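You operate a simulated robot arm through the tools that you are given. There is no shell and no other tool. Be economical: measure what you need, move in short steps, check, and stop when the job is done.

You run a simulated two-armed robot. Do the job below in one go: nothing can be reset, and whatever is moved stays where it is left.

## Task
Hold the tall clear bottle on the top of the bottling bench steady with one hand and open the stopper of the tall clear bottle with the other.
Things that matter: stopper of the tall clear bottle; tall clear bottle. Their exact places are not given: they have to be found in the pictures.

Only the result counts: the job must be done as asked and must still hold three seconds after the hand-in. Knocking over, shifting, dropping, spilling or breaking anything else fails it. Lids that push on must go on centred and level and be pressed home; caps that screw on are set level and turned clockwise until they are tight.

## Robot
Two 7-joint arms with three-finger grippers on one trunk, on a base that drives. Base frame: it is fixed to the floor where the robot stands at the start and does not move with it; the origin is under the middle of the robot, x ahead of it, y to its left, z up; the surface under the hand at the start is at about z = 0.88. Lengths are in m, angles in degrees, forces in N, time in s.
The left shoulder is at the start at [0.064, 0.154, 0.903], the right one opposite. With the tool pointing down near the work surface each hand reaches from about 0.1 to 0.6 m from the robot's upright axis, wherever it stands, measured 20 degrees to its own side. Places, roughly: stopper of the tall clear bottle [0.6, 0, 1.1]. Payload 2.69 kg a hand.
The TCP of each hand is the grasp point between the finger pads, 0.029 m short of the fingertips. In the tool frame z runs along the fingers and y along their closing line. The gripper opens to 0.12 m. The gripper's body begins 0.078 m behind the TCP.
Orientation is told as [roll, pitch, yaw] about the base's x, y, z axes, in that order, counted from this pose: with the fingers straight down and closing along the base's y, the tool's x points along the base's -x, its y along +y and its z along -z.

## Interface
- The arms move only by the tool servo_tool. It takes "left_steps", "right_steps" or both (then of equal length, played together; a hand with none holds still); each is a list that holds one entry, the list of rows, each a list of 7 numbers: the shift along the tool's x, y, z in units of 20 mm (1.0 is 20 mm), then the turn, a rotation vector about the tool's x, y, z in units of 4 degrees (1.0 is 4 degrees), then the finger opening in m, from 0 to 0.12. In form: [[[x, y, z, wx, wy, wz, gripper], ...]]. A call has 1 to 8 rows; each row shifts and turns the commanded pose from where the row before left it, along the tool's axes as they then stand. A call with a number of a shift or a turn outside -1 to 1 is refused whole. A row lasts 0.2 s, in which the tool goes at most 0.05 m and 8.6 degrees; a call with a longer step from one row to the next is refused whole, and so is a gripper value outside its range. A pose out of reach is approached as far as the arm can. The call stops where the force on the tool passes 40 N (or 10 N more than at its start, if that is more) or the arm is blocked; 0.2 s more then pass. The fingers move at their own pace and stop on an object; they squeeze with about 37 N. The grip force told is the motor's: it shows also when the fingers shut on nothing. Time passes only in rows, and 0.2 s behind the last, so rows that do not move let the fingers close. The reply holds the time, the measured pose of the TCP, the force on the tool along the base axes, the opening and the grip force, in the units named above and with some noise, with the torque about the TCP (base axes, N m) and any sound that the robot's microphone picked up.
- Cameras (640 x 400 px; columns grow to the right, rows downward): "scene" is now at [0.1868, -0.0043, 1.0759]; the picture's right is [-0.07, -1.00, 0.00], its down [-0.25, 0.02, -0.97] and it looks along [0.97, -0.07, -0.25] (base axes); focal length 276 px, centre (320, 200). "left" rides on the left gripper at [0.063, 0, -0.104] in its tool frame; the picture's right is [0.00, 1.00, 0.00], its down [-0.83, 0.00, -0.56] and it looks along [-0.56, 0.00, 0.83] (tool axes); focal length 275 px, centre (320, 200). "right" rides on the right gripper at [0.063, 0, -0.104] in its tool frame; the picture's right is [0.00, 1.00, 0.00], its down [-0.83, 0.00, -0.56] and it looks along [-0.56, 0.00, 0.83] (tool axes); focal length 275 px, centre (320, 200).
- get_image(camera): a new picture of that camera. No time passes.
- lift_body(by): slides the trunk up (or, below 0, down) by that many m; the arms and the scene camera ride with it, the base frame stays. It gives what a move gives, with no picture.
- base_move(legs): drives the robot by 1 to 6 legs, each [ahead, left, turn to the left] in m, m and degrees, along the robot's own axes; the way and the turn of a leg run together, so that a leg with both is an arc; at most 1.5 m and 180 degrees a leg. The arms and the cameras ride along, it lands a little off, and it stops where it bumps. It gives what a move gives.
- pan_tilt(pan, tilt): turns the head with the scene camera to pan (to the left, within 80 degrees either way) and tilt (down, from -29 to 69), counted from straight ahead of the robot. It gives what a move gives.
- probe_pixels(camera, pixels): there is no depth. For up to 12 entries [column, row, z] of the newest picture of that camera ("zoom" is the newest enlarged one), the place [x, y] in the base frame at which the ray of that pixel passes the height z, good to about 0.002 m, but the place of the scene camera against the robot may be out by one fixed shift of up to 0.012 m in any direction. No time passes.
- enlarge(camera, box): a new picture of the part [left, top, right, bottom] of that camera's present view, enlarged. No time passes.
- job_done(): hands the job in; it is judged then, once.

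Keep the steps short. Do not move on a guess: measure, check each grasp and each placing, and mend mistakes. In all there are 80 turns and 70 pictures (those below and enlarged ones count). Leave the grippers open and the arms clear of the work at the hand-in unless told otherwise, and finish with a single line.

The tools are called after "Emit:" as a command line: name --argument value ..., lists and objects as JSON in quotes. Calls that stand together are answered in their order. servo_tool: Moves the arms, as the interface text tells. Its arguments: {"type":"object","properties":{"left_steps":{"type":"array","items":{"type":"array","items":{"type":"array","items":{"type":"number"}}}},"right_steps":{"type":"array","items":{"type":"array","items":{"type":"array","items":{"type":"number"}}}}},"required":[]} The other tools are called the same way: lift_body (by) slides the trunk up or down; base_move (legs) drives the base; pan_tilt (pan, tilt) turns the head that bears the scene camera; get_image (camera) takes a picture; probe_pixels (camera, pixels) gives the place at which the rays of pixels pass given heights; enlarge (camera, box) takes an enlarged picture of a part of a camera's view; job_done () hands the job in.

At the start:

```text
time_s: 0.0
left_tcp_pos: [0.4372, 0.1836, 1.0002]
left_tool_rot: [0.1, 0.0, 0.1]
left_ft_force: [-0.2, -0.3, -0.3]
left_wrist_torque: [0.02, 0.01, 0.01]
left_opening: 0.1201
left_gripper_force: 0.0
right_tcp_pos: [0.4131, -0.1677, 0.9995]
right_tool_rot: [-0.1, 0.0, 0.0]
right_ft_force: [0.8, 0.0, 0.3]
right_wrist_torque: [-0.05, 0.0, 0.02]
right_opening: 0.1201
right_gripper_force: 0.0
trunk travel left (down, up): [-0.274, 0.164]
robot x, y, heading: [-0.0033, -0.0001, 0.2]
head pan, tilt: [-3.9, 14.4]
```

scene: 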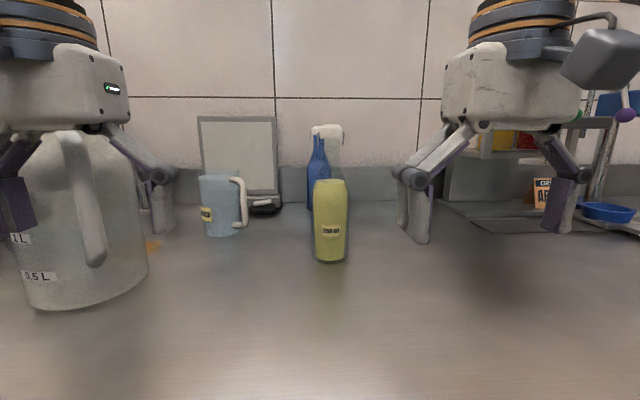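
right: 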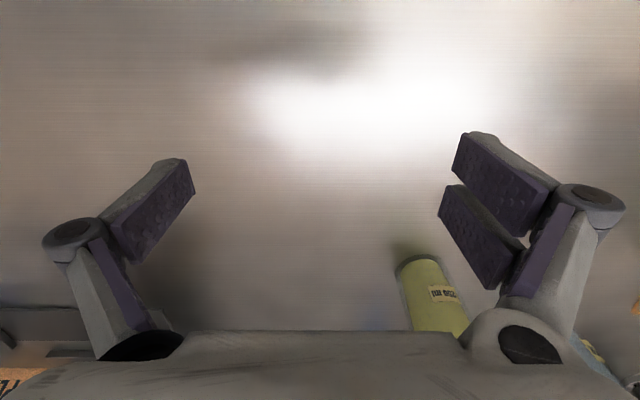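
left: 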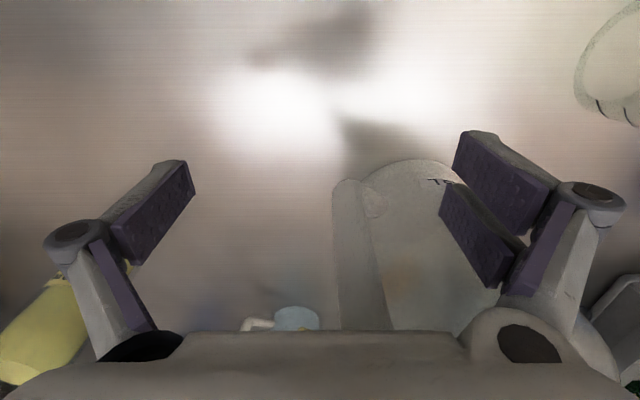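

I see a yellow upright object at about (330,220), with blue and white items behind it. I'll enlarge that area to find the tall clear bottle.

Emit:
enlarge --camera "scene" --box '[180, 100, 420, 280]'

Emit:
enlarge --camera "scene" --box '[400, 60, 640, 280]'

Emit:
enlarge --camera "scene" --box '[0, 100, 220, 330]'

```text
2.22 times, centred on (300, 190) of scene
```

zoom: 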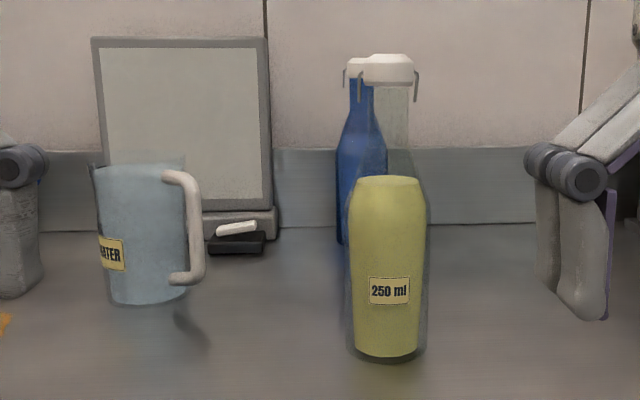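

```text
1.82 times, centred on (520, 170) of scene
```

zoom: 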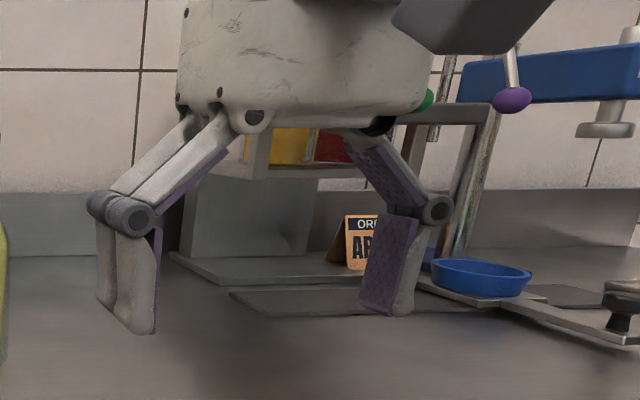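

```text
1.74 times, centred on (110, 215) of scene
```

zoom: 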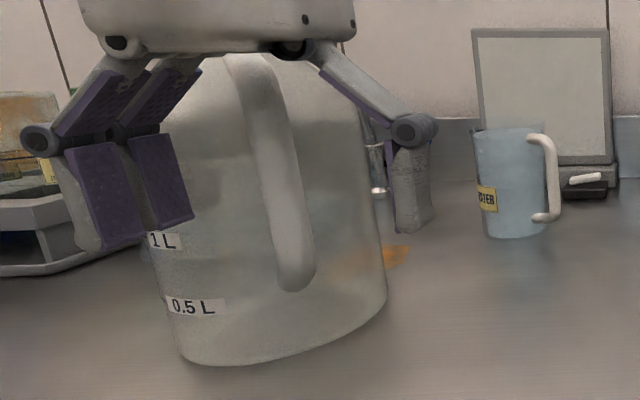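

The clear bottle holds yellow liquid and has a white stopper with wire parts at about (325,130). A blue bottle stands behind it. I'll zoom in on the stopper and base.

Emit:
enlarge --camera "scene" --box '[295, 110, 359, 150]'

Emit:
enlarge --camera "scene" --box '[280, 170, 380, 270]'

Emit:
probe_pixels --camera "scene" --pixels '[[316, 258, 0.88], [331, 263, 0.88], [345, 258, 0.88], [331, 258, 0.88]]'

```text
10.00 times, centred on (327, 130) of scene
```

zoom: 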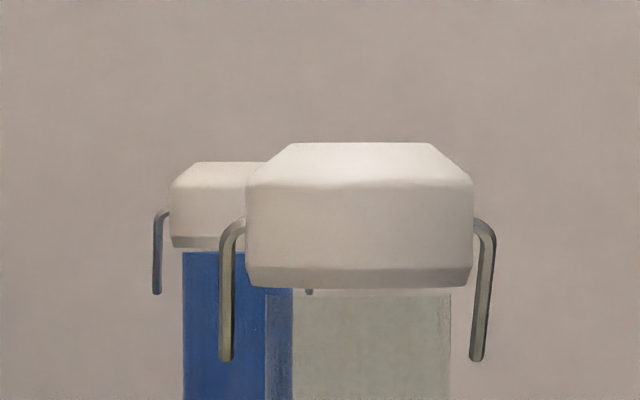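

```text
4.00 times, centred on (330, 220) of scene
```

zoom: 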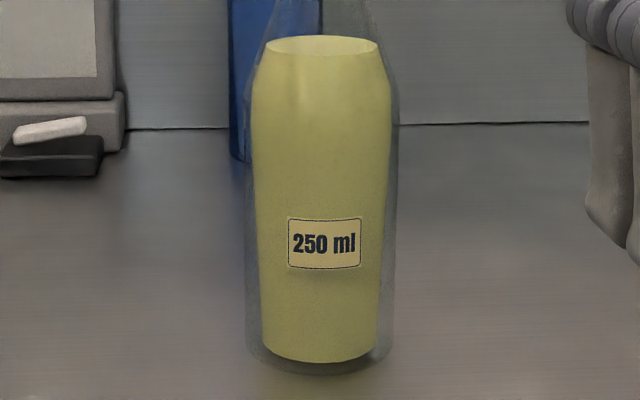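

```text
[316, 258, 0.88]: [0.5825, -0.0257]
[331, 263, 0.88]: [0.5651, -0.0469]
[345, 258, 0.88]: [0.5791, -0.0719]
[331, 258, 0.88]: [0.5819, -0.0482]
```

The clear bottle's base centre is near (0.595,-0.048). Next I'll probe the heights and positions of the stopper and of the blue bottle behind it.

Emit:
probe_pixels --camera "scene" --pixels '[[331, 128.3, 1.1], [331, 128.3, 1.12], [331, 128.3, 1.14], [331, 138.5, 1.08], [331, 138.5, 1.1], [331, 138.5, 1.12], [317, 210, 0.88], [312, 209, 0.88], [317, 133, 1.1], [317, 133, 1.13], [346, 200, 0.98], [312, 200, 0.98]]'

Emit:
pan_tilt --pan -3.9 --tilt 45

Emit:
get_image --camera "scene"

```text
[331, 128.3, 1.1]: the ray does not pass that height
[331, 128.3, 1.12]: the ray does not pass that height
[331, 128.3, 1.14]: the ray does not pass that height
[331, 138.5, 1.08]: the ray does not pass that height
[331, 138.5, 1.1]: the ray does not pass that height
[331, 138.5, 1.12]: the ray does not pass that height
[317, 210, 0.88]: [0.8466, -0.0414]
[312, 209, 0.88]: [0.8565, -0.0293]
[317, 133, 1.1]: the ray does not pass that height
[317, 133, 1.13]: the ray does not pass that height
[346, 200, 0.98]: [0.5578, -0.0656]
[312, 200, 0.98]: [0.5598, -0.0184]
```

```text
time_s: 1.0
left_tcp_pos: [0.4363, 0.1844, 1.0011]
left_tool_rot: [0.0, 0.0, 0.0]
left_ft_force: [-0.2, 0.3, -0.8]
left_wrist_torque: [-0.03, 0.04, 0.01]
left_opening: 0.1199
left_gripper_force: 0.0
right_tcp_pos: [0.413, -0.1679, 1.0008]
right_tool_rot: [-0.1, 0.0, 0.0]
right_ft_force: [-0.2, 0.2, -0.2]
right_wrist_torque: [0.02, 0.01, 0.03]
right_opening: 0.1201
right_gripper_force: 0.0
trunk travel left (down, up): [-0.274, 0.164]
robot x, y, heading: [0.0025, -0.0, -0.1]
head pan, tilt: [-3.9, 45.0]
```

```text
61 pictures are left
```

scene: 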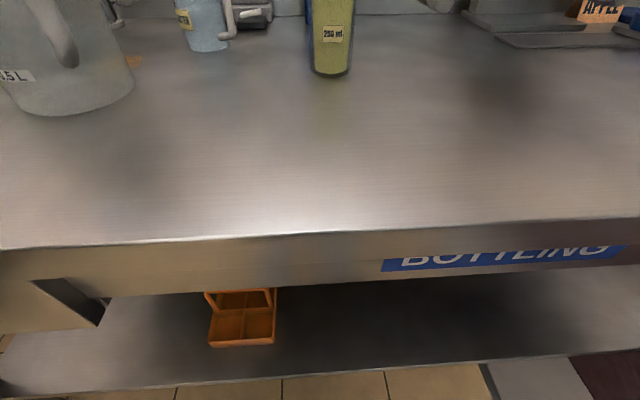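

The stopper is level with the camera, at z of about 1.065–1.08. I'll raise the trunk so I can see it from above and so the left hand is higher, with the head tilted to look down at it.

Emit:
lift_body --by 0.14

Emit:
pan_tilt --pan -3.9 --tilt 25

Emit:
get_image --camera "scene"

```text
time_s: 2.6
left_tcp_pos: [0.4376, 0.1836, 1.1388]
left_tool_rot: [0.0, 0.2, 0.0]
left_ft_force: [-0.2, -0.5, -0.6]
left_wrist_torque: [-0.03, 0.03, 0.0]
left_opening: 0.1196
left_gripper_force: 0.1
right_tcp_pos: [0.4136, -0.1681, 1.139]
right_tool_rot: [0.0, 0.1, 0.0]
right_ft_force: [0.0, 0.0, 0.1]
right_wrist_torque: [-0.01, 0.02, -0.04]
right_opening: 0.1199
right_gripper_force: 0.0
trunk travel left (down, up): [-0.414, 0.024]
robot x, y, heading: [0.0034, 0.0005, -0.0]
head pan, tilt: [-3.9, 45.0]
```

```text
time_s: 3.5
left_tcp_pos: [0.4362, 0.1844, 1.1404]
left_tool_rot: [0.1, 0.1, 0.0]
left_ft_force: [0.3, -0.2, 0.5]
left_wrist_torque: [0.0, 0.01, 0.0]
left_opening: 0.12
left_gripper_force: 0.1
right_tcp_pos: [0.4127, -0.1689, 1.1388]
right_tool_rot: [-0.1, 0.1, 0.0]
right_ft_force: [-0.3, 0.3, 0.0]
right_wrist_torque: [-0.01, 0.01, -0.01]
right_opening: 0.12
right_gripper_force: 0.1
trunk travel left (down, up): [-0.414, 0.024]
robot x, y, heading: [-0.0044, 0.0038, -0.2]
head pan, tilt: [-3.9, 25.0]
```

```text
60 pictures are left
```

scene: 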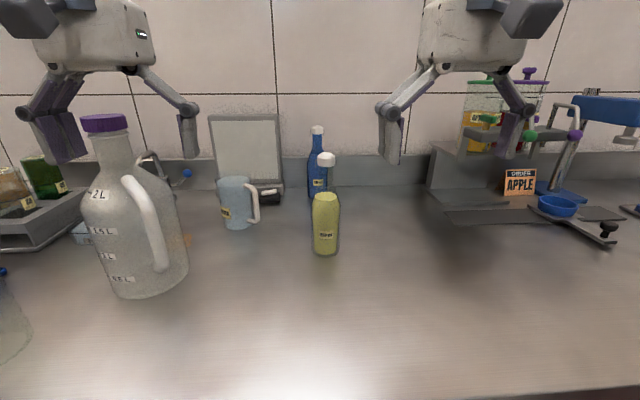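

Emit:
enlarge --camera "scene" --box '[302, 145, 350, 175]'

Emit:
enlarge --camera "scene" --box '[280, 140, 376, 260]'

Emit:
probe_pixels --camera "scene" --pixels '[[326, 154, 1.08], [326, 154, 1.07], [326, 154, 1.09], [326, 256, 0.88], [313, 252, 0.88], [339, 252, 0.88], [326, 249, 0.88]]'

```text
13.33 times, centred on (326, 160) of scene
```

zoom: 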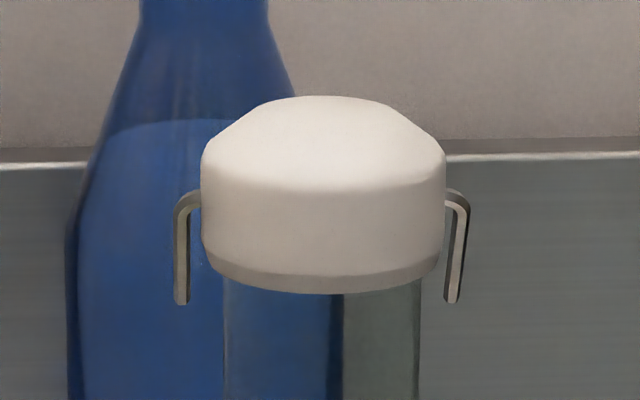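

```text
3.33 times, centred on (328, 200) of scene
```

zoom: 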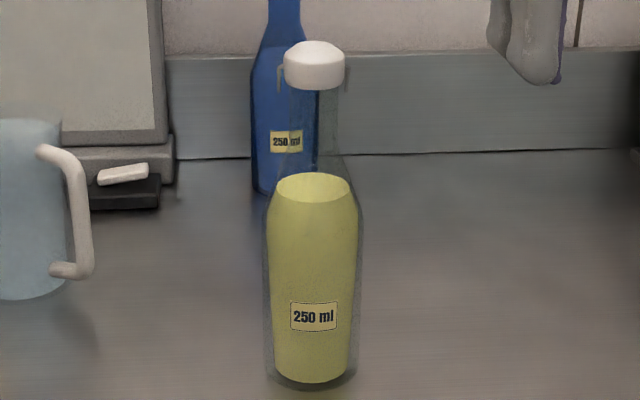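

```text
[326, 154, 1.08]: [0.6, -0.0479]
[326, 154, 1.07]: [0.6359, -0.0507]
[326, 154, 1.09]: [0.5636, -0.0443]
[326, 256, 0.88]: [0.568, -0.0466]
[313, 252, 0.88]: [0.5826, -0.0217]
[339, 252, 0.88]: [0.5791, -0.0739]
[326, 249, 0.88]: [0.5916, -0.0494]
```

The stopper is a white cap about 0.03 across at z≈1.065–1.08, on a body about 0.058 wide centred near (0.597,-0.048). The wire lugs sit on its ±y sides. My plan is:
- **Right hand:** grip the body, with the fingers tilted forward and to the left.
- **Left hand:** take the cap from above, closing along x so the pads miss the wires.

First I turn the right hand 28° left while it lowers, then start pitching it forward.

Emit:
servo_tool --right_steps '[[[0, 0, 0.4, 0, 0, -1, 0.12], [0, 0, 0.4, 0, 0, -1, 0.12], [0, 0, 0.4, 0, 0, -1, 0.12], [0, 0, 0.4, 0, 0, -1, 0.12], [0, 0, 0.4, 0, 0, -1, 0.12], [0, 0, 0.4, 0, 0, -1, 0.12], [0, 0, 0.4, 0, 0, -1, 0.12]]]'

Emit:
servo_tool --right_steps '[[[0, 0, 0, 0, -1, 0, 0.12], [0, 0, 0, 0, -1, 0, 0.12], [0, 0, 0, 0, -1, 0, 0.12], [0, 0, 0, 0, -1, 0, 0.12], [0, 0, 0, 0, -1, 0, 0.12], [0, 0, 0, 0, -1, 0, 0.12], [0, 0, 0, 0, -1, 0, 0.12], [0, 0, 0, 0, -1, 0, 0.12]]]'

```text
time_s: 5.1
left_tcp_pos: [0.437, 0.1834, 1.14]
left_tool_rot: [0.0, 0.0, -0.1]
left_ft_force: [-0.1, 0.0, -0.7]
left_wrist_torque: [-0.01, 0.02, -0.03]
left_opening: 0.12
left_gripper_force: 0.1
right_tcp_pos: [0.4126, -0.169, 1.0839]
right_tool_rot: [0.0, 0.0, 28.1]
right_ft_force: [0.6, -0.5, -0.6]
right_wrist_torque: [0.03, 0.0, 0.0]
right_opening: 0.1199
right_gripper_force: 0.0
trunk travel left (down, up): [-0.414, 0.024]
robot x, y, heading: [-0.0029, -0.0002, -0.2]
head pan, tilt: [-3.9, 25.0]
```

```text
time_s: 6.9
left_tcp_pos: [0.4376, 0.1827, 1.1396]
left_tool_rot: [0.0, 0.0, 0.1]
left_ft_force: [-0.5, -0.2, 1.1]
left_wrist_torque: [0.05, 0.0, 0.02]
left_opening: 0.12
left_gripper_force: 0.0
right_tcp_pos: [0.4135, -0.1686, 1.0848]
right_tool_rot: [0.0, -32.2, 28.0]
right_ft_force: [0.5, -0.5, -0.5]
right_wrist_torque: [-0.01, 0.01, 0.01]
right_opening: 0.1199
right_gripper_force: 0.1
trunk travel left (down, up): [-0.414, 0.024]
robot x, y, heading: [0.0021, 0.0005, -0.1]
head pan, tilt: [-3.9, 25.0]
```

Both turns came out right. I'll pitch further, to -56°.

Emit:
servo_tool --right_steps '[[[0, 0, 0, 0, -1, 0, 0.12], [0, 0, 0, 0, -1, 0, 0.12], [0, 0, 0, 0, -1, 0, 0.12], [0, 0, 0, 0, -1, 0, 0.12], [0, 0, 0, 0, -1, 0, 0.12], [0, 0, 0, 0, -1, 0, 0.12]]]'

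Emit:
get_image --camera "right"

Emit:
get_image --camera "scene"

```text
time_s: 8.3
left_tcp_pos: [0.4375, 0.1841, 1.1396]
left_tool_rot: [0.0, 0.0, 0.1]
left_ft_force: [1.6, -0.2, 0.1]
left_wrist_torque: [-0.03, -0.02, 0.02]
left_opening: 0.1201
left_gripper_force: 0.1
right_tcp_pos: [0.4133, -0.1673, 1.0846]
right_tool_rot: [0.1, -56.2, 28.0]
right_ft_force: [-0.2, -0.5, -0.6]
right_wrist_torque: [0.02, -0.02, 0.0]
right_opening: 0.1197
right_gripper_force: 0.2
trunk travel left (down, up): [-0.414, 0.024]
robot x, y, heading: [-0.0004, 0.0008, -0.1]
head pan, tilt: [-3.9, 25.0]
```

```text
57 pictures are left
```

right: 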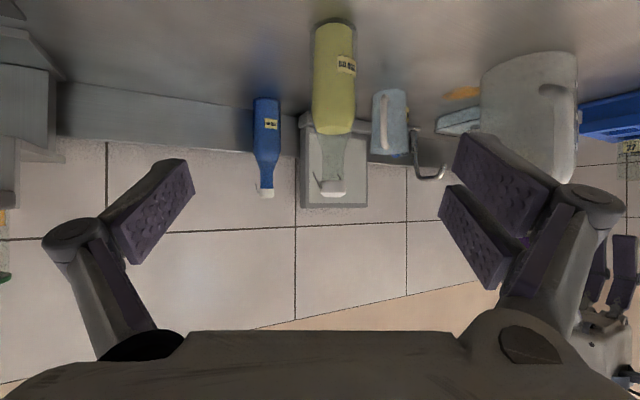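

```text
56 pictures are left
```

scene: 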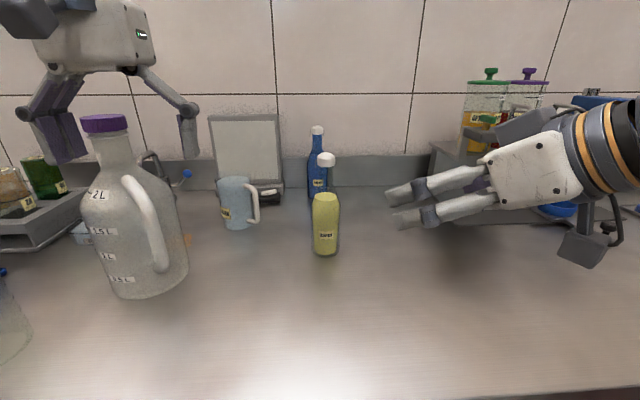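

The right view shows the bottle's base at about (335,22) and its cap at about (333,187). I'll probe these to cross-check the scene camera.

Emit:
probe_pixels --camera "right" --pixels '[[334, 20, 0.88], [334, 26, 0.88], [315, 30, 0.88], [354, 30, 0.88], [334, 195, 1.08], [334, 195, 1.07], [319, 188, 1.07], [346, 188, 1.07]]'

Emit:
enlarge --camera "right" --box '[286, 10, 386, 210]'

Emit:
enlarge --camera "right" --box '[302, 165, 366, 205]'

```text
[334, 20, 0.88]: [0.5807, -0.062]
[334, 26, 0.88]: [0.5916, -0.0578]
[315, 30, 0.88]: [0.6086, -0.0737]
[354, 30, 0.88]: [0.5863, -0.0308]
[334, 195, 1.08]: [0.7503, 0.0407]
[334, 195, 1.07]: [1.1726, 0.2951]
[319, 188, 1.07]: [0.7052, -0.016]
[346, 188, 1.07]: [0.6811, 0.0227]
```

```text
2.00 times, centred on (336, 110) of right
```

zoom: 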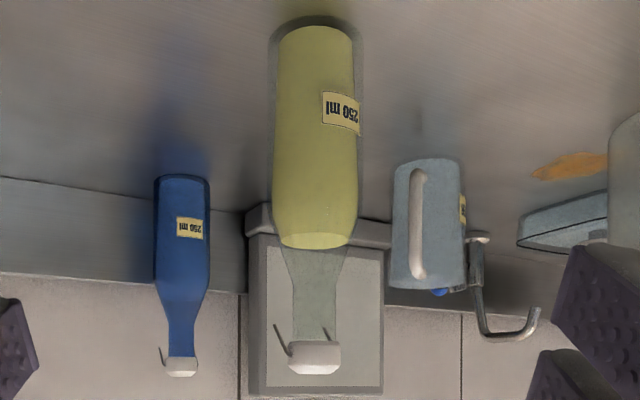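

```text
10.00 times, centred on (334, 185) of right
```

zoom: 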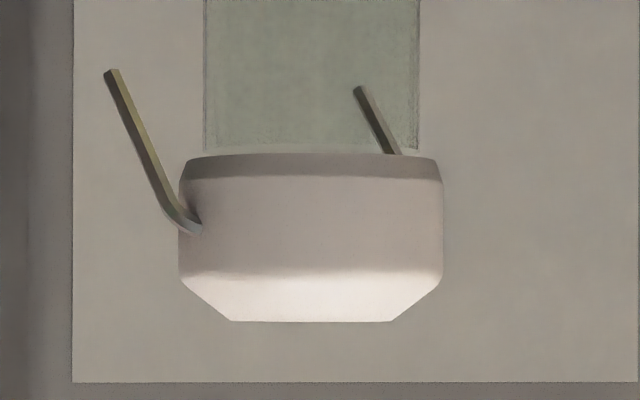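

Emit:
probe_pixels --camera "right" --pixels '[[333, 18, 0.88], [311, 32, 0.88], [357, 32, 0.88], [309, 70, 0.93], [356, 70, 0.93], [316, 180, 1.06], [342, 180, 1.06], [333, 190, 1.07]]'

```text
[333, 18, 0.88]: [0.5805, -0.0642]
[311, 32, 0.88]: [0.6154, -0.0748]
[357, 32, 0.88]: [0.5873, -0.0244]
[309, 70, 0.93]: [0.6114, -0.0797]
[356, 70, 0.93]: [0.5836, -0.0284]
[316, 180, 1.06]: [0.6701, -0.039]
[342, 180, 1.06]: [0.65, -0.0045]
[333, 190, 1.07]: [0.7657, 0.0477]
```

The right camera puts the bottle axis at about (0.603,-0.050), diameter 0.058. The pre-grasp point is 0.148 along tool z and 0.014 along tool y from here, so I'll go there with the fingers open.

Emit:
servo_tool --right_steps '[[[0, 0.09, 0.92, 0, 0, 0, 0.12], [0, 0.09, 0.92, 0, 0, 0, 0.12], [0, 0.09, 0.92, 0, 0, 0, 0.12], [0, 0.09, 0.92, 0, 0, 0, 0.12], [0, 0.09, 0.92, 0, 0, 0, 0.12], [0, 0.09, 0.92, 0, 0, 0, 0.12], [0, 0.09, 0.92, 0, 0, 0, 0.12], [0, 0.09, 0.92, 0, 0, 0, 0.12]]]'

Emit:
get_image --camera "right"

Emit:
get_image --camera "scene"

```text
time_s: 10.1
left_tcp_pos: [0.4371, 0.1843, 1.14]
left_tool_rot: [-0.1, 0.0, 0.0]
left_ft_force: [-0.1, -0.7, -0.1]
left_wrist_torque: [-0.01, 0.03, -0.01]
left_opening: 0.12
left_gripper_force: 0.1
right_tcp_pos: [0.516, -0.0976, 1.0014]
right_tool_rot: [0.0, -56.0, 28.1]
right_ft_force: [0.0, 1.0, -0.1]
right_wrist_torque: [0.0, 0.01, 0.0]
right_opening: 0.1201
right_gripper_force: 0.0
trunk travel left (down, up): [-0.414, 0.024]
robot x, y, heading: [-0.0039, 0.0002, -0.0]
head pan, tilt: [-3.9, 25.0]
```

```text
53 pictures are left
```

right: 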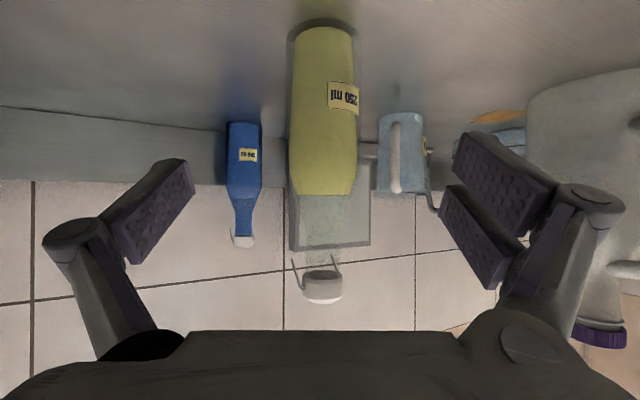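

```text
52 pictures are left
```

scene: 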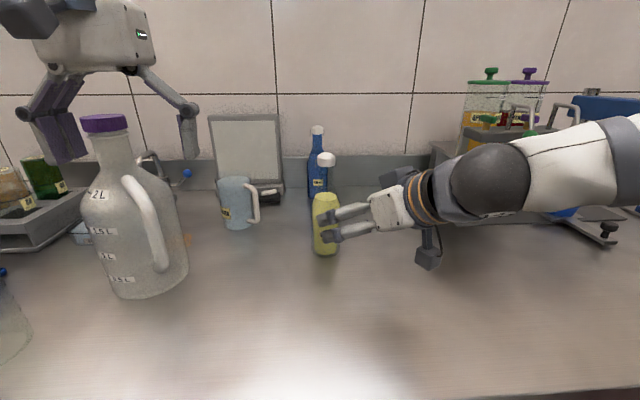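

The bottle is near column 322, between the fingers. I'll check the axis once more before advancing.

Emit:
probe_pixels --camera "right" --pixels '[[321, 17, 0.88], [288, 36, 0.88], [357, 36, 0.88], [288, 100, 0.93], [360, 100, 0.93]]'

```text
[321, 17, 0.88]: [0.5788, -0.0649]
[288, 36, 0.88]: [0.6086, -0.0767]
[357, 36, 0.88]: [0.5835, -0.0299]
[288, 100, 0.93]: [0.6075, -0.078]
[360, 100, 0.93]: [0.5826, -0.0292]
```

The alignment is good, with no sideways offset. I'll advance 0.118 along the fingers to straddle the body.

Emit:
servo_tool --right_steps '[[[0, 0, 0.98, 0, 0, 0, 0.12], [0, 0, 0.98, 0, 0, 0, 0.12], [0, 0, 0.98, 0, 0, 0, 0.12], [0, 0, 0.98, 0, 0, 0, 0.12], [0, 0, 0.98, 0, 0, 0, 0.12], [0, 0, 0.98, 0, 0, 0, 0.12]]]'

Emit:
get_image --camera "right"

Emit:
enlarge --camera "scene" --box '[260, 130, 460, 280]'

```text
time_s: 11.5
left_tcp_pos: [0.4366, 0.1838, 1.1399]
left_tool_rot: [-0.1, 0.0, -0.1]
left_ft_force: [0.2, 0.0, -0.2]
left_wrist_torque: [0.0, 0.0, -0.02]
left_opening: 0.1201
left_gripper_force: 0.1
right_tcp_pos: [0.6008, -0.0529, 0.935]
right_tool_rot: [0.0, -56.1, 28.0]
right_ft_force: [-1.1, 0.2, 0.6]
right_wrist_torque: [-0.02, 0.01, 0.0]
right_opening: 0.1202
right_gripper_force: 0.1
trunk travel left (down, up): [-0.414, 0.024]
robot x, y, heading: [0.0032, -0.0021, -0.1]
head pan, tilt: [-3.9, 25.0]
```

```text
51 pictures are left
```

right: 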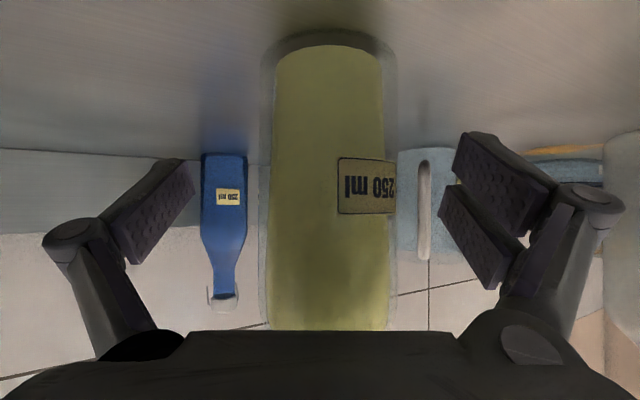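

```text
2.67 times, centred on (360, 205) of scene
```

zoom: 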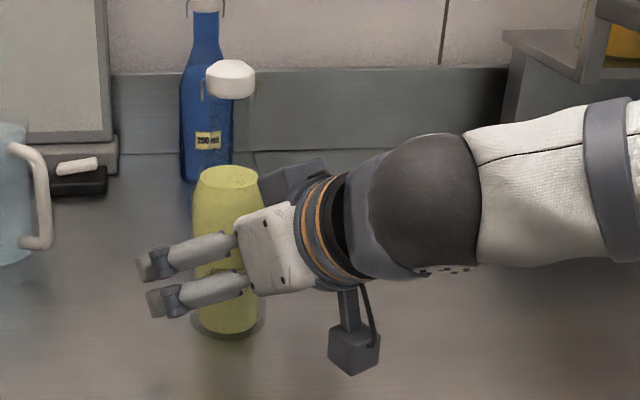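

The body now sits between the fingers, at columns 263–397. I'll probe its centring against the TCP before closing.

Emit:
probe_pixels --camera "right" --pixels '[[266, 150, 0.935], [397, 150, 0.935], [262, 60, 0.88], [395, 60, 0.88], [328, 29, 0.88]]'

```text
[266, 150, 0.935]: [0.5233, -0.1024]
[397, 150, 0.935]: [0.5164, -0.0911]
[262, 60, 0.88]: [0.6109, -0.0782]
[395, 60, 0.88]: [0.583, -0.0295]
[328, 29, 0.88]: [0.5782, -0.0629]
```

The offset is only 1–2 mm. I'll shift y by 1.4 mm and close the right fingers in stages.

Emit:
servo_tool --right_steps '[[[0, 0.07, 0, 0, 0, 0, 0.12], [0, 0, 0, 0, 0, 0, 0.09], [0, 0, 0, 0, 0, 0, 0.075], [0, 0, 0, 0, 0, 0, 0.065], [0, 0, 0, 0, 0, 0, 0.06], [0, 0, 0, 0, 0, 0, 0.055], [0, 0, 0, 0, 0, 0, 0.045], [0, 0, 0, 0, 0, 0, 0.045]]]'

Emit:
get_image --camera "right"

Emit:
get_image --camera "scene"

```text
time_s: 13.3
left_tcp_pos: [0.4371, 0.1838, 1.1392]
left_tool_rot: [0.1, 0.0, 0.0]
left_ft_force: [-0.3, 0.5, 0.7]
left_wrist_torque: [0.02, 0.0, 0.01]
left_opening: 0.1199
left_gripper_force: 0.0
right_tcp_pos: [0.6004, -0.0523, 0.9345]
right_tool_rot: [0.0, -56.0, 28.0]
right_ft_force: [-0.9, 2.1, 1.7]
right_wrist_torque: [0.26, 0.14, 0.02]
right_opening: 0.0577
right_gripper_force: 37.3
trunk travel left (down, up): [-0.414, 0.024]
robot x, y, heading: [-0.0015, -0.002, -0.1]
head pan, tilt: [-3.9, 25.0]
```

```text
49 pictures are left
```

right: 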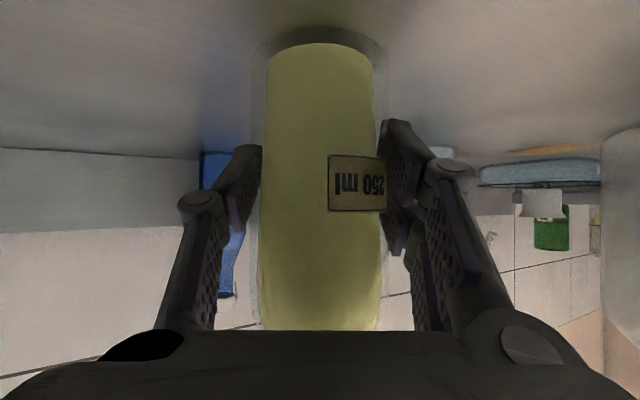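

```text
48 pictures are left
```

scene: 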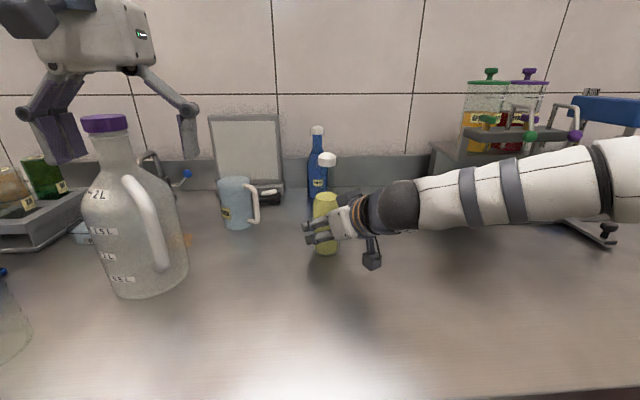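

The right hand holds the bottle (opening 0.0577, grip 37 N). Before turning the left hand I'll move it away from the tall jar: right by 0.14 m and up slightly.

Emit:
servo_tool --left_steps '[[[0, -0.5, -0.5, 0, 0, 0, 0.12], [0, -1, -0.5, 0, 0, 0, 0.12], [0, -1, -0.3, 0, 0, 0, 0.12], [0, -1, 0, 0, 0, 0, 0.12], [0, -1, 0, 0, 0, 0, 0.12], [0, -1, 0, 0, 0, 0, 0.12], [0, -1, 0, 0, 0, 0, 0.12], [0, -0.5, 0, 0, 0, 0, 0.06]]]'

Emit:
servo_tool --left_steps '[[[0, 0, 0, 0, 0, 1, 0.06], [0, 0, 0, 0, 0, 1, 0.06], [0, 0, 0, 0, 0, 1, 0.06], [0, 0, 0, 0, 0, 1, 0.06], [0, 0, 0, 0, 0, 1, 0.06], [0, 0, 0, 0, 0, 1, 0.06], [0, 0, 0, 0, 0, 1, 0.06], [0, 0, 0, 0, 0, 1, 0.06]]]'

Emit:
servo_tool --left_steps '[[[0, 0, 0, 0, 0, 1, 0.06], [0, 0, 0, 0, 0, 1, 0.06], [0, 0, 0, 0, 0, 1, 0.06], [0, 0, 0, 0, 0, 1, 0.06], [0, 0, 0, 0, 0, 1, 0.06], [0, 0, 0, 0, 0, 1, 0.06], [0, 0, 0, 0, 0, 1, 0.06]]]'

Emit:
get_image --camera "left"

Emit:
get_image --camera "scene"

```text
time_s: 15.1
left_tcp_pos: [0.4366, 0.0444, 1.1646]
left_tool_rot: [0.1, 0.0, 0.0]
left_ft_force: [0.5, 0.2, 0.8]
left_wrist_torque: [-0.01, 0.01, 0.0]
left_opening: 0.0599
left_gripper_force: 0.1
right_tcp_pos: [0.6002, -0.0516, 0.9344]
right_tool_rot: [0.0, -55.9, 28.1]
right_ft_force: [-1.1, 2.0, 2.8]
right_wrist_torque: [0.25, 0.15, 0.01]
right_opening: 0.0577
right_gripper_force: 37.0
trunk travel left (down, up): [-0.414, 0.024]
robot x, y, heading: [0.0004, -0.0012, -0.2]
head pan, tilt: [-3.9, 25.0]
```

```text
time_s: 16.9
left_tcp_pos: [0.4357, 0.0445, 1.1659]
left_tool_rot: [0.0, -0.1, -32.1]
left_ft_force: [1.0, -0.2, -1.0]
left_wrist_torque: [0.03, -0.01, -0.04]
left_opening: 0.0601
left_gripper_force: 0.2
right_tcp_pos: [0.6007, -0.052, 0.9355]
right_tool_rot: [-0.1, -56.0, 28.0]
right_ft_force: [0.1, 1.8, 4.1]
right_wrist_torque: [0.24, 0.11, 0.01]
right_opening: 0.0574
right_gripper_force: 37.2
trunk travel left (down, up): [-0.414, 0.024]
robot x, y, heading: [0.0001, -0.0019, -0.0]
head pan, tilt: [-3.9, 25.0]
```

```text
time_s: 18.5
left_tcp_pos: [0.4368, 0.0437, 1.164]
left_tool_rot: [0.0, -0.1, -60.0]
left_ft_force: [0.0, -0.3, -0.2]
left_wrist_torque: [0.02, -0.01, 0.01]
left_opening: 0.0602
left_gripper_force: 0.1
right_tcp_pos: [0.5996, -0.0515, 0.9347]
right_tool_rot: [0.0, -56.1, 28.0]
right_ft_force: [0.0, 0.5, 4.5]
right_wrist_torque: [0.23, 0.13, 0.0]
right_opening: 0.0575
right_gripper_force: 36.7
trunk travel left (down, up): [-0.414, 0.024]
robot x, y, heading: [-0.0006, 0.0015, -0.2]
head pan, tilt: [-3.9, 25.0]
```

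```text
47 pictures are left
```

left: 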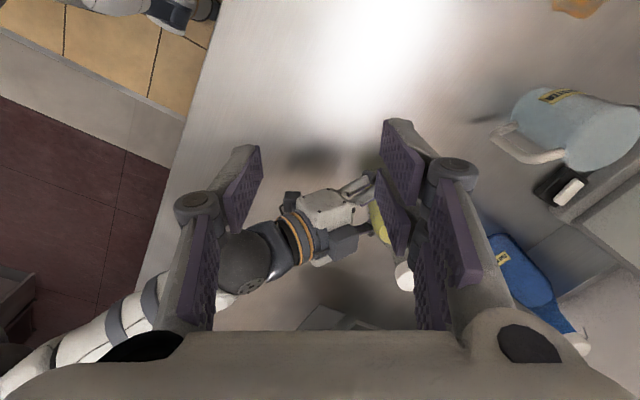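

```text
46 pictures are left
```

scene: 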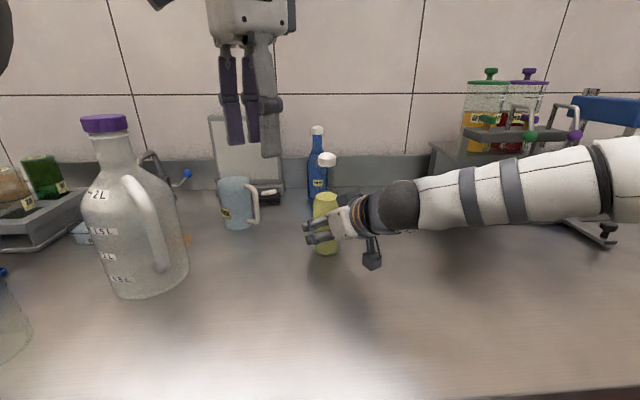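

The yaw is -60°. I'll finish the turn to -90° and then move over the cap, staying at z≈1.165.

Emit:
servo_tool --left_steps '[[[0, 0, 0, 0, 0, 1, 0.06], [0, 0, 0, 0, 0, 1, 0.06], [0, 0, 0, 0, 0, 1, 0.06], [0, 0, 0, 0, 0, 1, 0.06], [0, 0, 0, 0, 0, 1, 0.06], [0, 0, 0, 0, 0, 1, 0.06], [0, 0, 0, 0, 0, 1, 0.06], [0, 0, 0, 0, 0, 0.5, 0.06]]]'

Emit:
servo_tool --left_steps '[[[-0.5, 1, 0, 0, 0, 0, 0.06], [-0.5, 1, 0, 0, 0, 0, 0.06], [-0.5, 1, 0, 0, 0, 0, 0.06], [-0.5, 1, 0, 0, 0, 0, 0.06], [-0.5, 1, 0, 0, 0, 0, 0.06], [-0.5, 1, 0, 0, 0, 0, 0.06], [-0.5, 1, 0, 0, 0, 0, 0.06], [-0.5, 0.8, 0, 0, 0, 0, 0.06]]]'

Emit:
get_image --camera "left"

Emit:
get_image --camera "scene"

```text
time_s: 20.3
left_tcp_pos: [0.4356, 0.0451, 1.1653]
left_tool_rot: [0.1, 0.0, -90.2]
left_ft_force: [0.4, 0.4, 0.9]
left_wrist_torque: [-0.01, 0.04, -0.02]
left_opening: 0.0599
left_gripper_force: 0.0
right_tcp_pos: [0.6003, -0.0518, 0.9345]
right_tool_rot: [-0.1, -56.0, 28.0]
right_ft_force: [-0.4, 0.8, 4.2]
right_wrist_torque: [0.26, 0.13, 0.0]
right_opening: 0.0576
right_gripper_force: 37.0
trunk travel left (down, up): [-0.414, 0.024]
robot x, y, heading: [0.0003, 0.0013, -0.0]
head pan, tilt: [-3.9, 25.0]
```

```text
time_s: 22.1
left_tcp_pos: [0.442, 0.0427, 1.1592]
left_tool_rot: [0.2, -0.2, -90.0]
left_ft_force: [-1.0, -0.1, -0.9]
left_wrist_torque: [0.0, -0.01, 0.02]
left_opening: 0.0598
left_gripper_force: 0.1
left hand out of reach, approached as far as the arm can: row 1, 2, 3, 4, 5, 6, 7, 8
right_tcp_pos: [0.5997, -0.0513, 0.9349]
right_tool_rot: [0.0, -56.0, 28.0]
right_ft_force: [-0.3, 1.0, 4.3]
right_wrist_torque: [0.22, 0.15, 0.02]
right_opening: 0.0576
right_gripper_force: 37.3
trunk travel left (down, up): [-0.414, 0.024]
robot x, y, heading: [-0.0013, -0.0035, 0.3]
head pan, tilt: [-3.9, 25.0]
```

```text
45 pictures are left
```

left: 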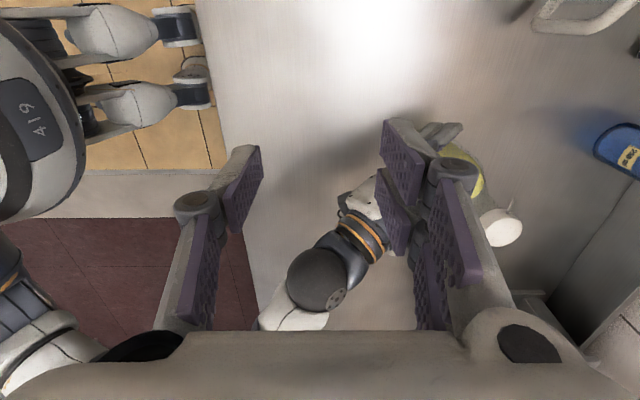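

```text
44 pictures are left
```

scene: 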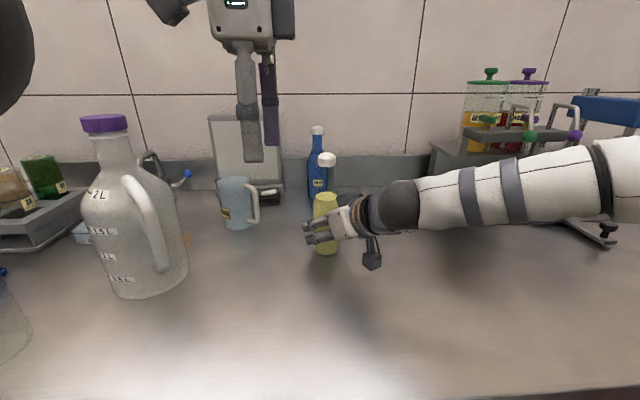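

At yaw -90° the arm can't reach further forward. Instead I'll use yaw -60° and tilt the left hand so it comes from the left. The pads still miss the wire lugs and the wrist stays closer to the robot. I'll turn back first.

Emit:
servo_tool --left_steps '[[[0, 0, 0, 0, 0, -1, 0.06], [0, 0, 0, 0, 0, -1, 0.06], [0, 0, 0, 0, 0, -1, 0.06], [0, 0, 0, 0, 0, -1, 0.06], [0, 0, 0, 0, 0, -1, 0.06], [0, 0, 0, 0, 0, -1, 0.06], [0, 0, 0, 0, 0, -1, 0.06], [0, 0, 0, 0, 0, -0.5, 0.06]]]'

Emit:
probe_pixels --camera "scene" --pixels '[[145, 298, 0.88], [104, 124, 1.14], [104, 124, 1.12], [189, 265, 0.88], [237, 229, 0.88]]'

```text
time_s: 23.9
left_tcp_pos: [0.4402, 0.0444, 1.1606]
left_tool_rot: [0.2, 0.0, -59.9]
left_ft_force: [0.4, -0.2, 0.0]
left_wrist_torque: [-0.02, -0.01, -0.02]
left_opening: 0.0601
left_gripper_force: 0.1
right_tcp_pos: [0.5999, -0.0526, 0.9347]
right_tool_rot: [0.0, -56.0, 28.1]
right_ft_force: [0.3, -0.5, 4.5]
right_wrist_torque: [0.19, 0.15, 0.01]
right_opening: 0.0576
right_gripper_force: 37.3
trunk travel left (down, up): [-0.414, 0.024]
robot x, y, heading: [-0.0019, -0.001, -0.1]
head pan, tilt: [-3.9, 25.0]
```

```text
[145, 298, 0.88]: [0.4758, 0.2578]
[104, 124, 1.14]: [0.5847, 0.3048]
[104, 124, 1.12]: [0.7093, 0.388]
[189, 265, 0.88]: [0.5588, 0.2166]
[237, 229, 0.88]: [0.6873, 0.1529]
```

The commanded pose restarts from the measured one, which is good. The tall jar is at about (0.55,0.29). Now I'll pitch the left hand by -48°.

Emit:
servo_tool --left_steps '[[[0, 0, 0, 0, -1, 0, 0.06], [0, 0, 0, 0, -1, 0, 0.06], [0, 0, 0, 0, -1, 0, 0.06], [0, 0, 0, 0, -1, 0, 0.06], [0, 0, 0, 0, -1, 0, 0.06], [0, 0, 0, 0, -1, 0, 0.06]]]'

Emit:
servo_tool --left_steps '[[[0, 0, 0, 0, -1, 0, 0.06], [0, 0, 0, 0, -1, 0, 0.06], [0, 0, 0, 0, -1, 0, 0.06], [0, 0, 0, 0, -1, 0, 0.06], [0, 0, 0, 0, -1, 0, 0.06], [0, 0, 0, 0, -1, 0, 0.06]]]'

Emit:
get_image --camera "left"

Emit:
get_image --camera "scene"

```text
time_s: 25.3
left_tcp_pos: [0.4415, 0.0444, 1.1594]
left_tool_rot: [0.1, -24.1, -60.1]
left_ft_force: [0.2, 0.7, -0.8]
left_wrist_torque: [0.02, 0.03, 0.0]
left_opening: 0.0599
left_gripper_force: 0.0
right_tcp_pos: [0.6, -0.0525, 0.9357]
right_tool_rot: [0.0, -56.0, 27.9]
right_ft_force: [-0.7, 0.3, 3.5]
right_wrist_torque: [0.21, 0.18, -0.05]
right_opening: 0.0574
right_gripper_force: 36.9
trunk travel left (down, up): [-0.414, 0.024]
robot x, y, heading: [-0.0002, 0.0046, -0.0]
head pan, tilt: [-3.9, 25.0]
```

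```text
time_s: 26.7
left_tcp_pos: [0.4428, 0.0448, 1.1588]
left_tool_rot: [0.1, -48.1, -60.1]
left_ft_force: [0.2, 1.2, 0.9]
left_wrist_torque: [0.02, 0.03, -0.02]
left_opening: 0.0602
left_gripper_force: 0.2
right_tcp_pos: [0.5997, -0.0512, 0.9355]
right_tool_rot: [0.0, -56.1, 28.0]
right_ft_force: [-0.6, 0.3, 3.9]
right_wrist_torque: [0.19, 0.13, 0.0]
right_opening: 0.0575
right_gripper_force: 37.1
trunk travel left (down, up): [-0.414, 0.024]
robot x, y, heading: [-0.0001, -0.0004, -0.1]
head pan, tilt: [-3.9, 25.0]
```

```text
43 pictures are left
```

left: 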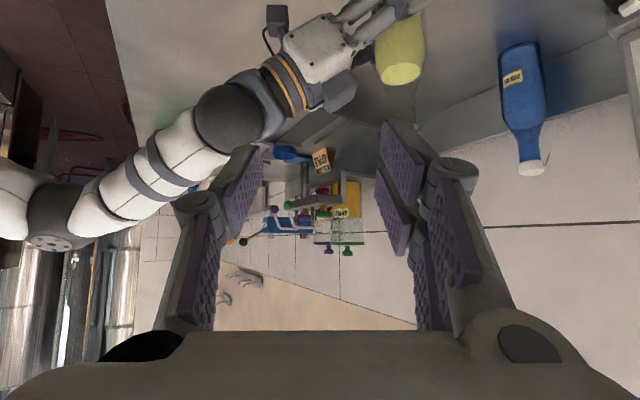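

```text
42 pictures are left
```

scene: 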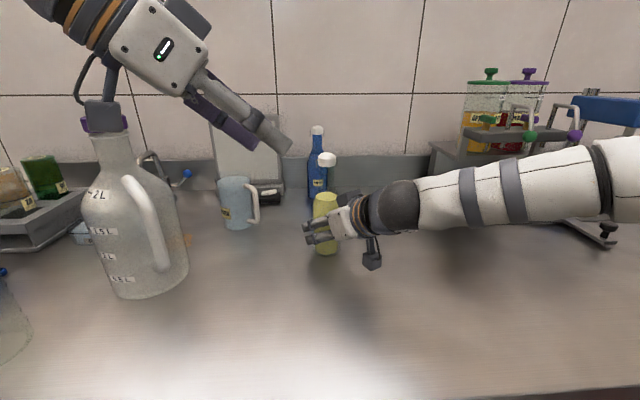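

Now I'll move to a pre-grasp point 0.10 m short of the cap along the finger direction.

Emit:
servo_tool --left_steps '[[[-0.45, 0.9, 0.79, 0, 0, 0, 0.07], [-0.45, 0.9, 0.79, 0, 0, 0, 0.07], [-0.45, 0.9, 0.79, 0, 0, 0, 0.07], [-0.45, 0.9, 0.79, 0, 0, 0, 0.07], [-0.45, 0.9, 0.79, 0, 0, 0, 0.07]]]'

Emit:
get_image --camera "left"

Emit:
get_image --camera "scene"

```text
time_s: 27.9
left_tcp_pos: [0.5648, 0.0118, 1.1424]
left_tool_rot: [0.1, -48.0, -60.1]
left_ft_force: [0.3, 0.2, -0.4]
left_wrist_torque: [0.02, 0.02, 0.03]
left_opening: 0.07
left_gripper_force: 0.1
right_tcp_pos: [0.6008, -0.0511, 0.9349]
right_tool_rot: [0.0, -55.9, 28.0]
right_ft_force: [0.3, -0.6, 3.4]
right_wrist_torque: [0.16, 0.11, 0.07]
right_opening: 0.0579
right_gripper_force: 37.1
trunk travel left (down, up): [-0.414, 0.024]
robot x, y, heading: [0.0017, -0.0034, -0.0]
head pan, tilt: [-3.9, 25.0]
```

```text
41 pictures are left
```

left: 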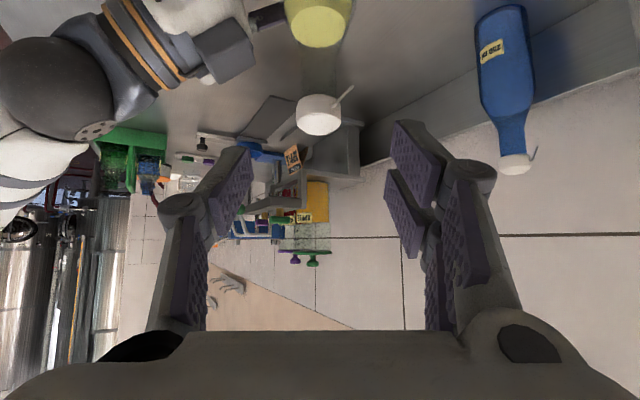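

```text
40 pictures are left
```

scene: 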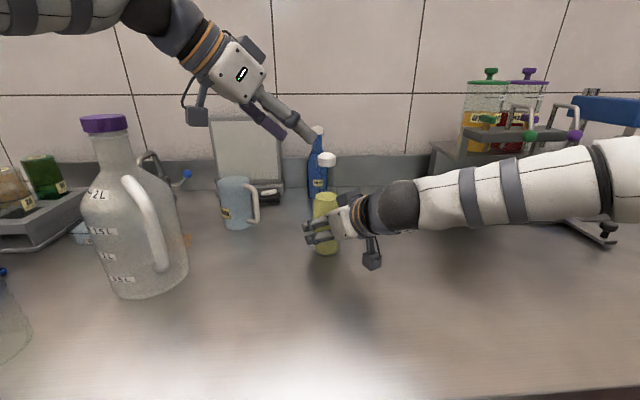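

The cap is centred at about (318,115) in the left view. I'll enlarge and probe it.

Emit:
enlarge --camera "left" --box '[278, 70, 374, 145]'

Emit:
probe_pixels --camera "left" --pixels '[[297, 108, 1.07], [341, 115, 1.07], [319, 115, 1.07], [319, 97, 1.065], [319, 125, 1.08], [319, 134, 1.08]]'

```text
5.33 times, centred on (326, 108) of left
```

zoom: 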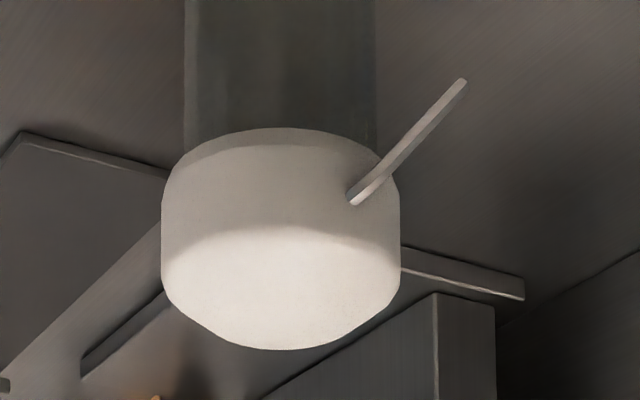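

```text
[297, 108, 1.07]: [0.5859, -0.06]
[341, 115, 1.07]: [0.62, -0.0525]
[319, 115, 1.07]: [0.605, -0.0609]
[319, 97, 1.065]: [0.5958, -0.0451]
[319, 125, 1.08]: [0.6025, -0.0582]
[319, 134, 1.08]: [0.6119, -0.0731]
```

The wire legs run from both sides of the cap down and backward (+x), which suggests the stopper swings back on a hinge behind the neck. For that I want the left hand coming from the front, closing roughly along y, so it can pitch the cap back. I'll turn the hand by yaw +48° about vertical in the air.

Emit:
servo_tool --left_steps '[[[0, 0, 0, -0.744, 0, -0.669, 0.07], [0, 0, 0, -0.744, 0, -0.669, 0.07], [0, 0, 0, -0.744, 0, -0.669, 0.07], [0, 0, 0, -0.744, 0, -0.669, 0.07], [0, 0, 0, -0.744, 0, -0.669, 0.07], [0, 0, 0, -0.744, 0, -0.669, 0.07]]]'

Emit:
servo_tool --left_steps '[[[0, 0, 0, -0.744, 0, -0.669, 0.07], [0, 0, 0, -0.744, 0, -0.669, 0.07], [0, 0, 0, -0.744, 0, -0.669, 0.07], [0, 0, 0, -0.744, 0, -0.669, 0.07], [0, 0, 0, -0.744, 0, -0.669, 0.07], [0, 0, 0, -0.744, 0, -0.669, 0.07], [0, 0, 0, 0, -1, 0, 0.07], [0, 0, 0, 0, -1, 0, 0.07]]]'

Emit:
get_image --camera "left"

Emit:
get_image --camera "scene"

```text
time_s: 29.3
left_tcp_pos: [0.5647, 0.0129, 1.1404]
left_tool_rot: [0.1, -47.9, -35.9]
left_ft_force: [-0.6, -0.5, 0.2]
left_wrist_torque: [0.0, 0.01, 0.02]
left_opening: 0.07
left_gripper_force: 0.0
right_tcp_pos: [0.6003, -0.0521, 0.9353]
right_tool_rot: [0.1, -55.9, 28.0]
right_ft_force: [-0.4, -0.1, 3.1]
right_wrist_torque: [0.19, 0.11, 0.07]
right_opening: 0.0574
right_gripper_force: 37.4
trunk travel left (down, up): [-0.414, 0.024]
robot x, y, heading: [-0.0024, 0.001, -0.1]
head pan, tilt: [-3.9, 25.0]
```

```text
time_s: 31.1
left_tcp_pos: [0.5639, 0.0126, 1.1407]
left_tool_rot: [0.0, -56.2, -11.9]
left_ft_force: [-0.4, 0.4, -0.4]
left_wrist_torque: [0.04, 0.0, 0.01]
left_opening: 0.0701
left_gripper_force: 0.1
right_tcp_pos: [0.6004, -0.0516, 0.9346]
right_tool_rot: [0.0, -56.1, 28.0]
right_ft_force: [0.2, -0.2, 3.8]
right_wrist_torque: [0.18, 0.11, 0.01]
right_opening: 0.0576
right_gripper_force: 37.3
trunk travel left (down, up): [-0.414, 0.024]
robot x, y, heading: [-0.0035, 0.0026, -0.1]
head pan, tilt: [-3.9, 25.0]
```

```text
38 pictures are left
```

left: 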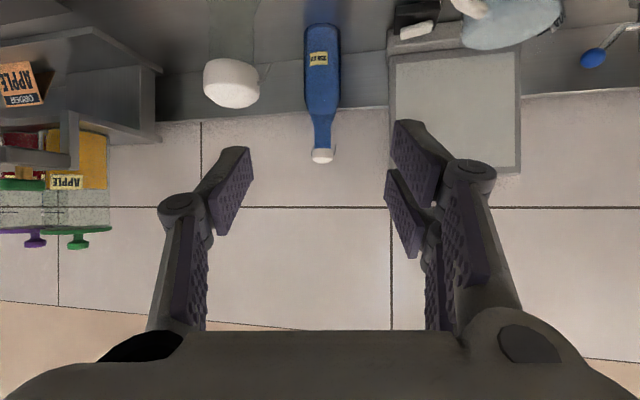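

```text
37 pictures are left
```

scene: 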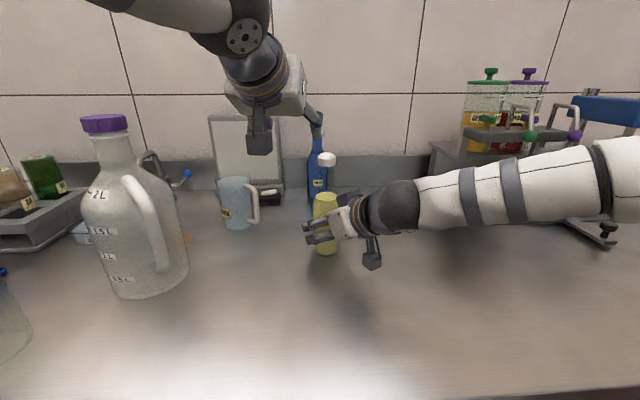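

Emit:
enlarge --camera "left" --box '[183, 40, 279, 115]'

Emit:
probe_pixels --camera "left" --pixels '[[204, 85, 1.077], [258, 85, 1.077], [231, 62, 1.068], [231, 108, 1.087]]'

```text
5.33 times, centred on (231, 78) of left
```

zoom: 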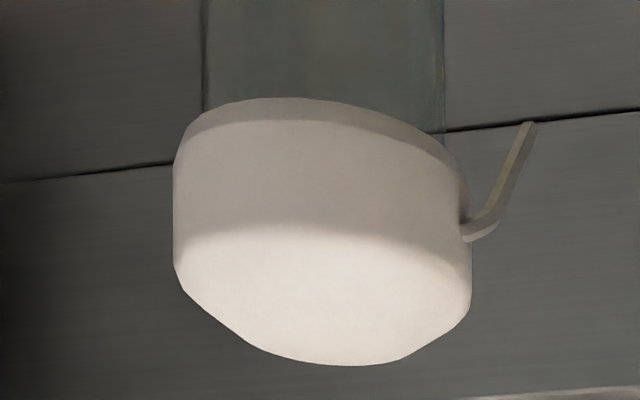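

```text
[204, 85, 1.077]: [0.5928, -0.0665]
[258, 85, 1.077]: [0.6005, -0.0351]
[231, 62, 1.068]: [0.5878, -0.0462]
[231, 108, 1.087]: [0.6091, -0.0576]
```

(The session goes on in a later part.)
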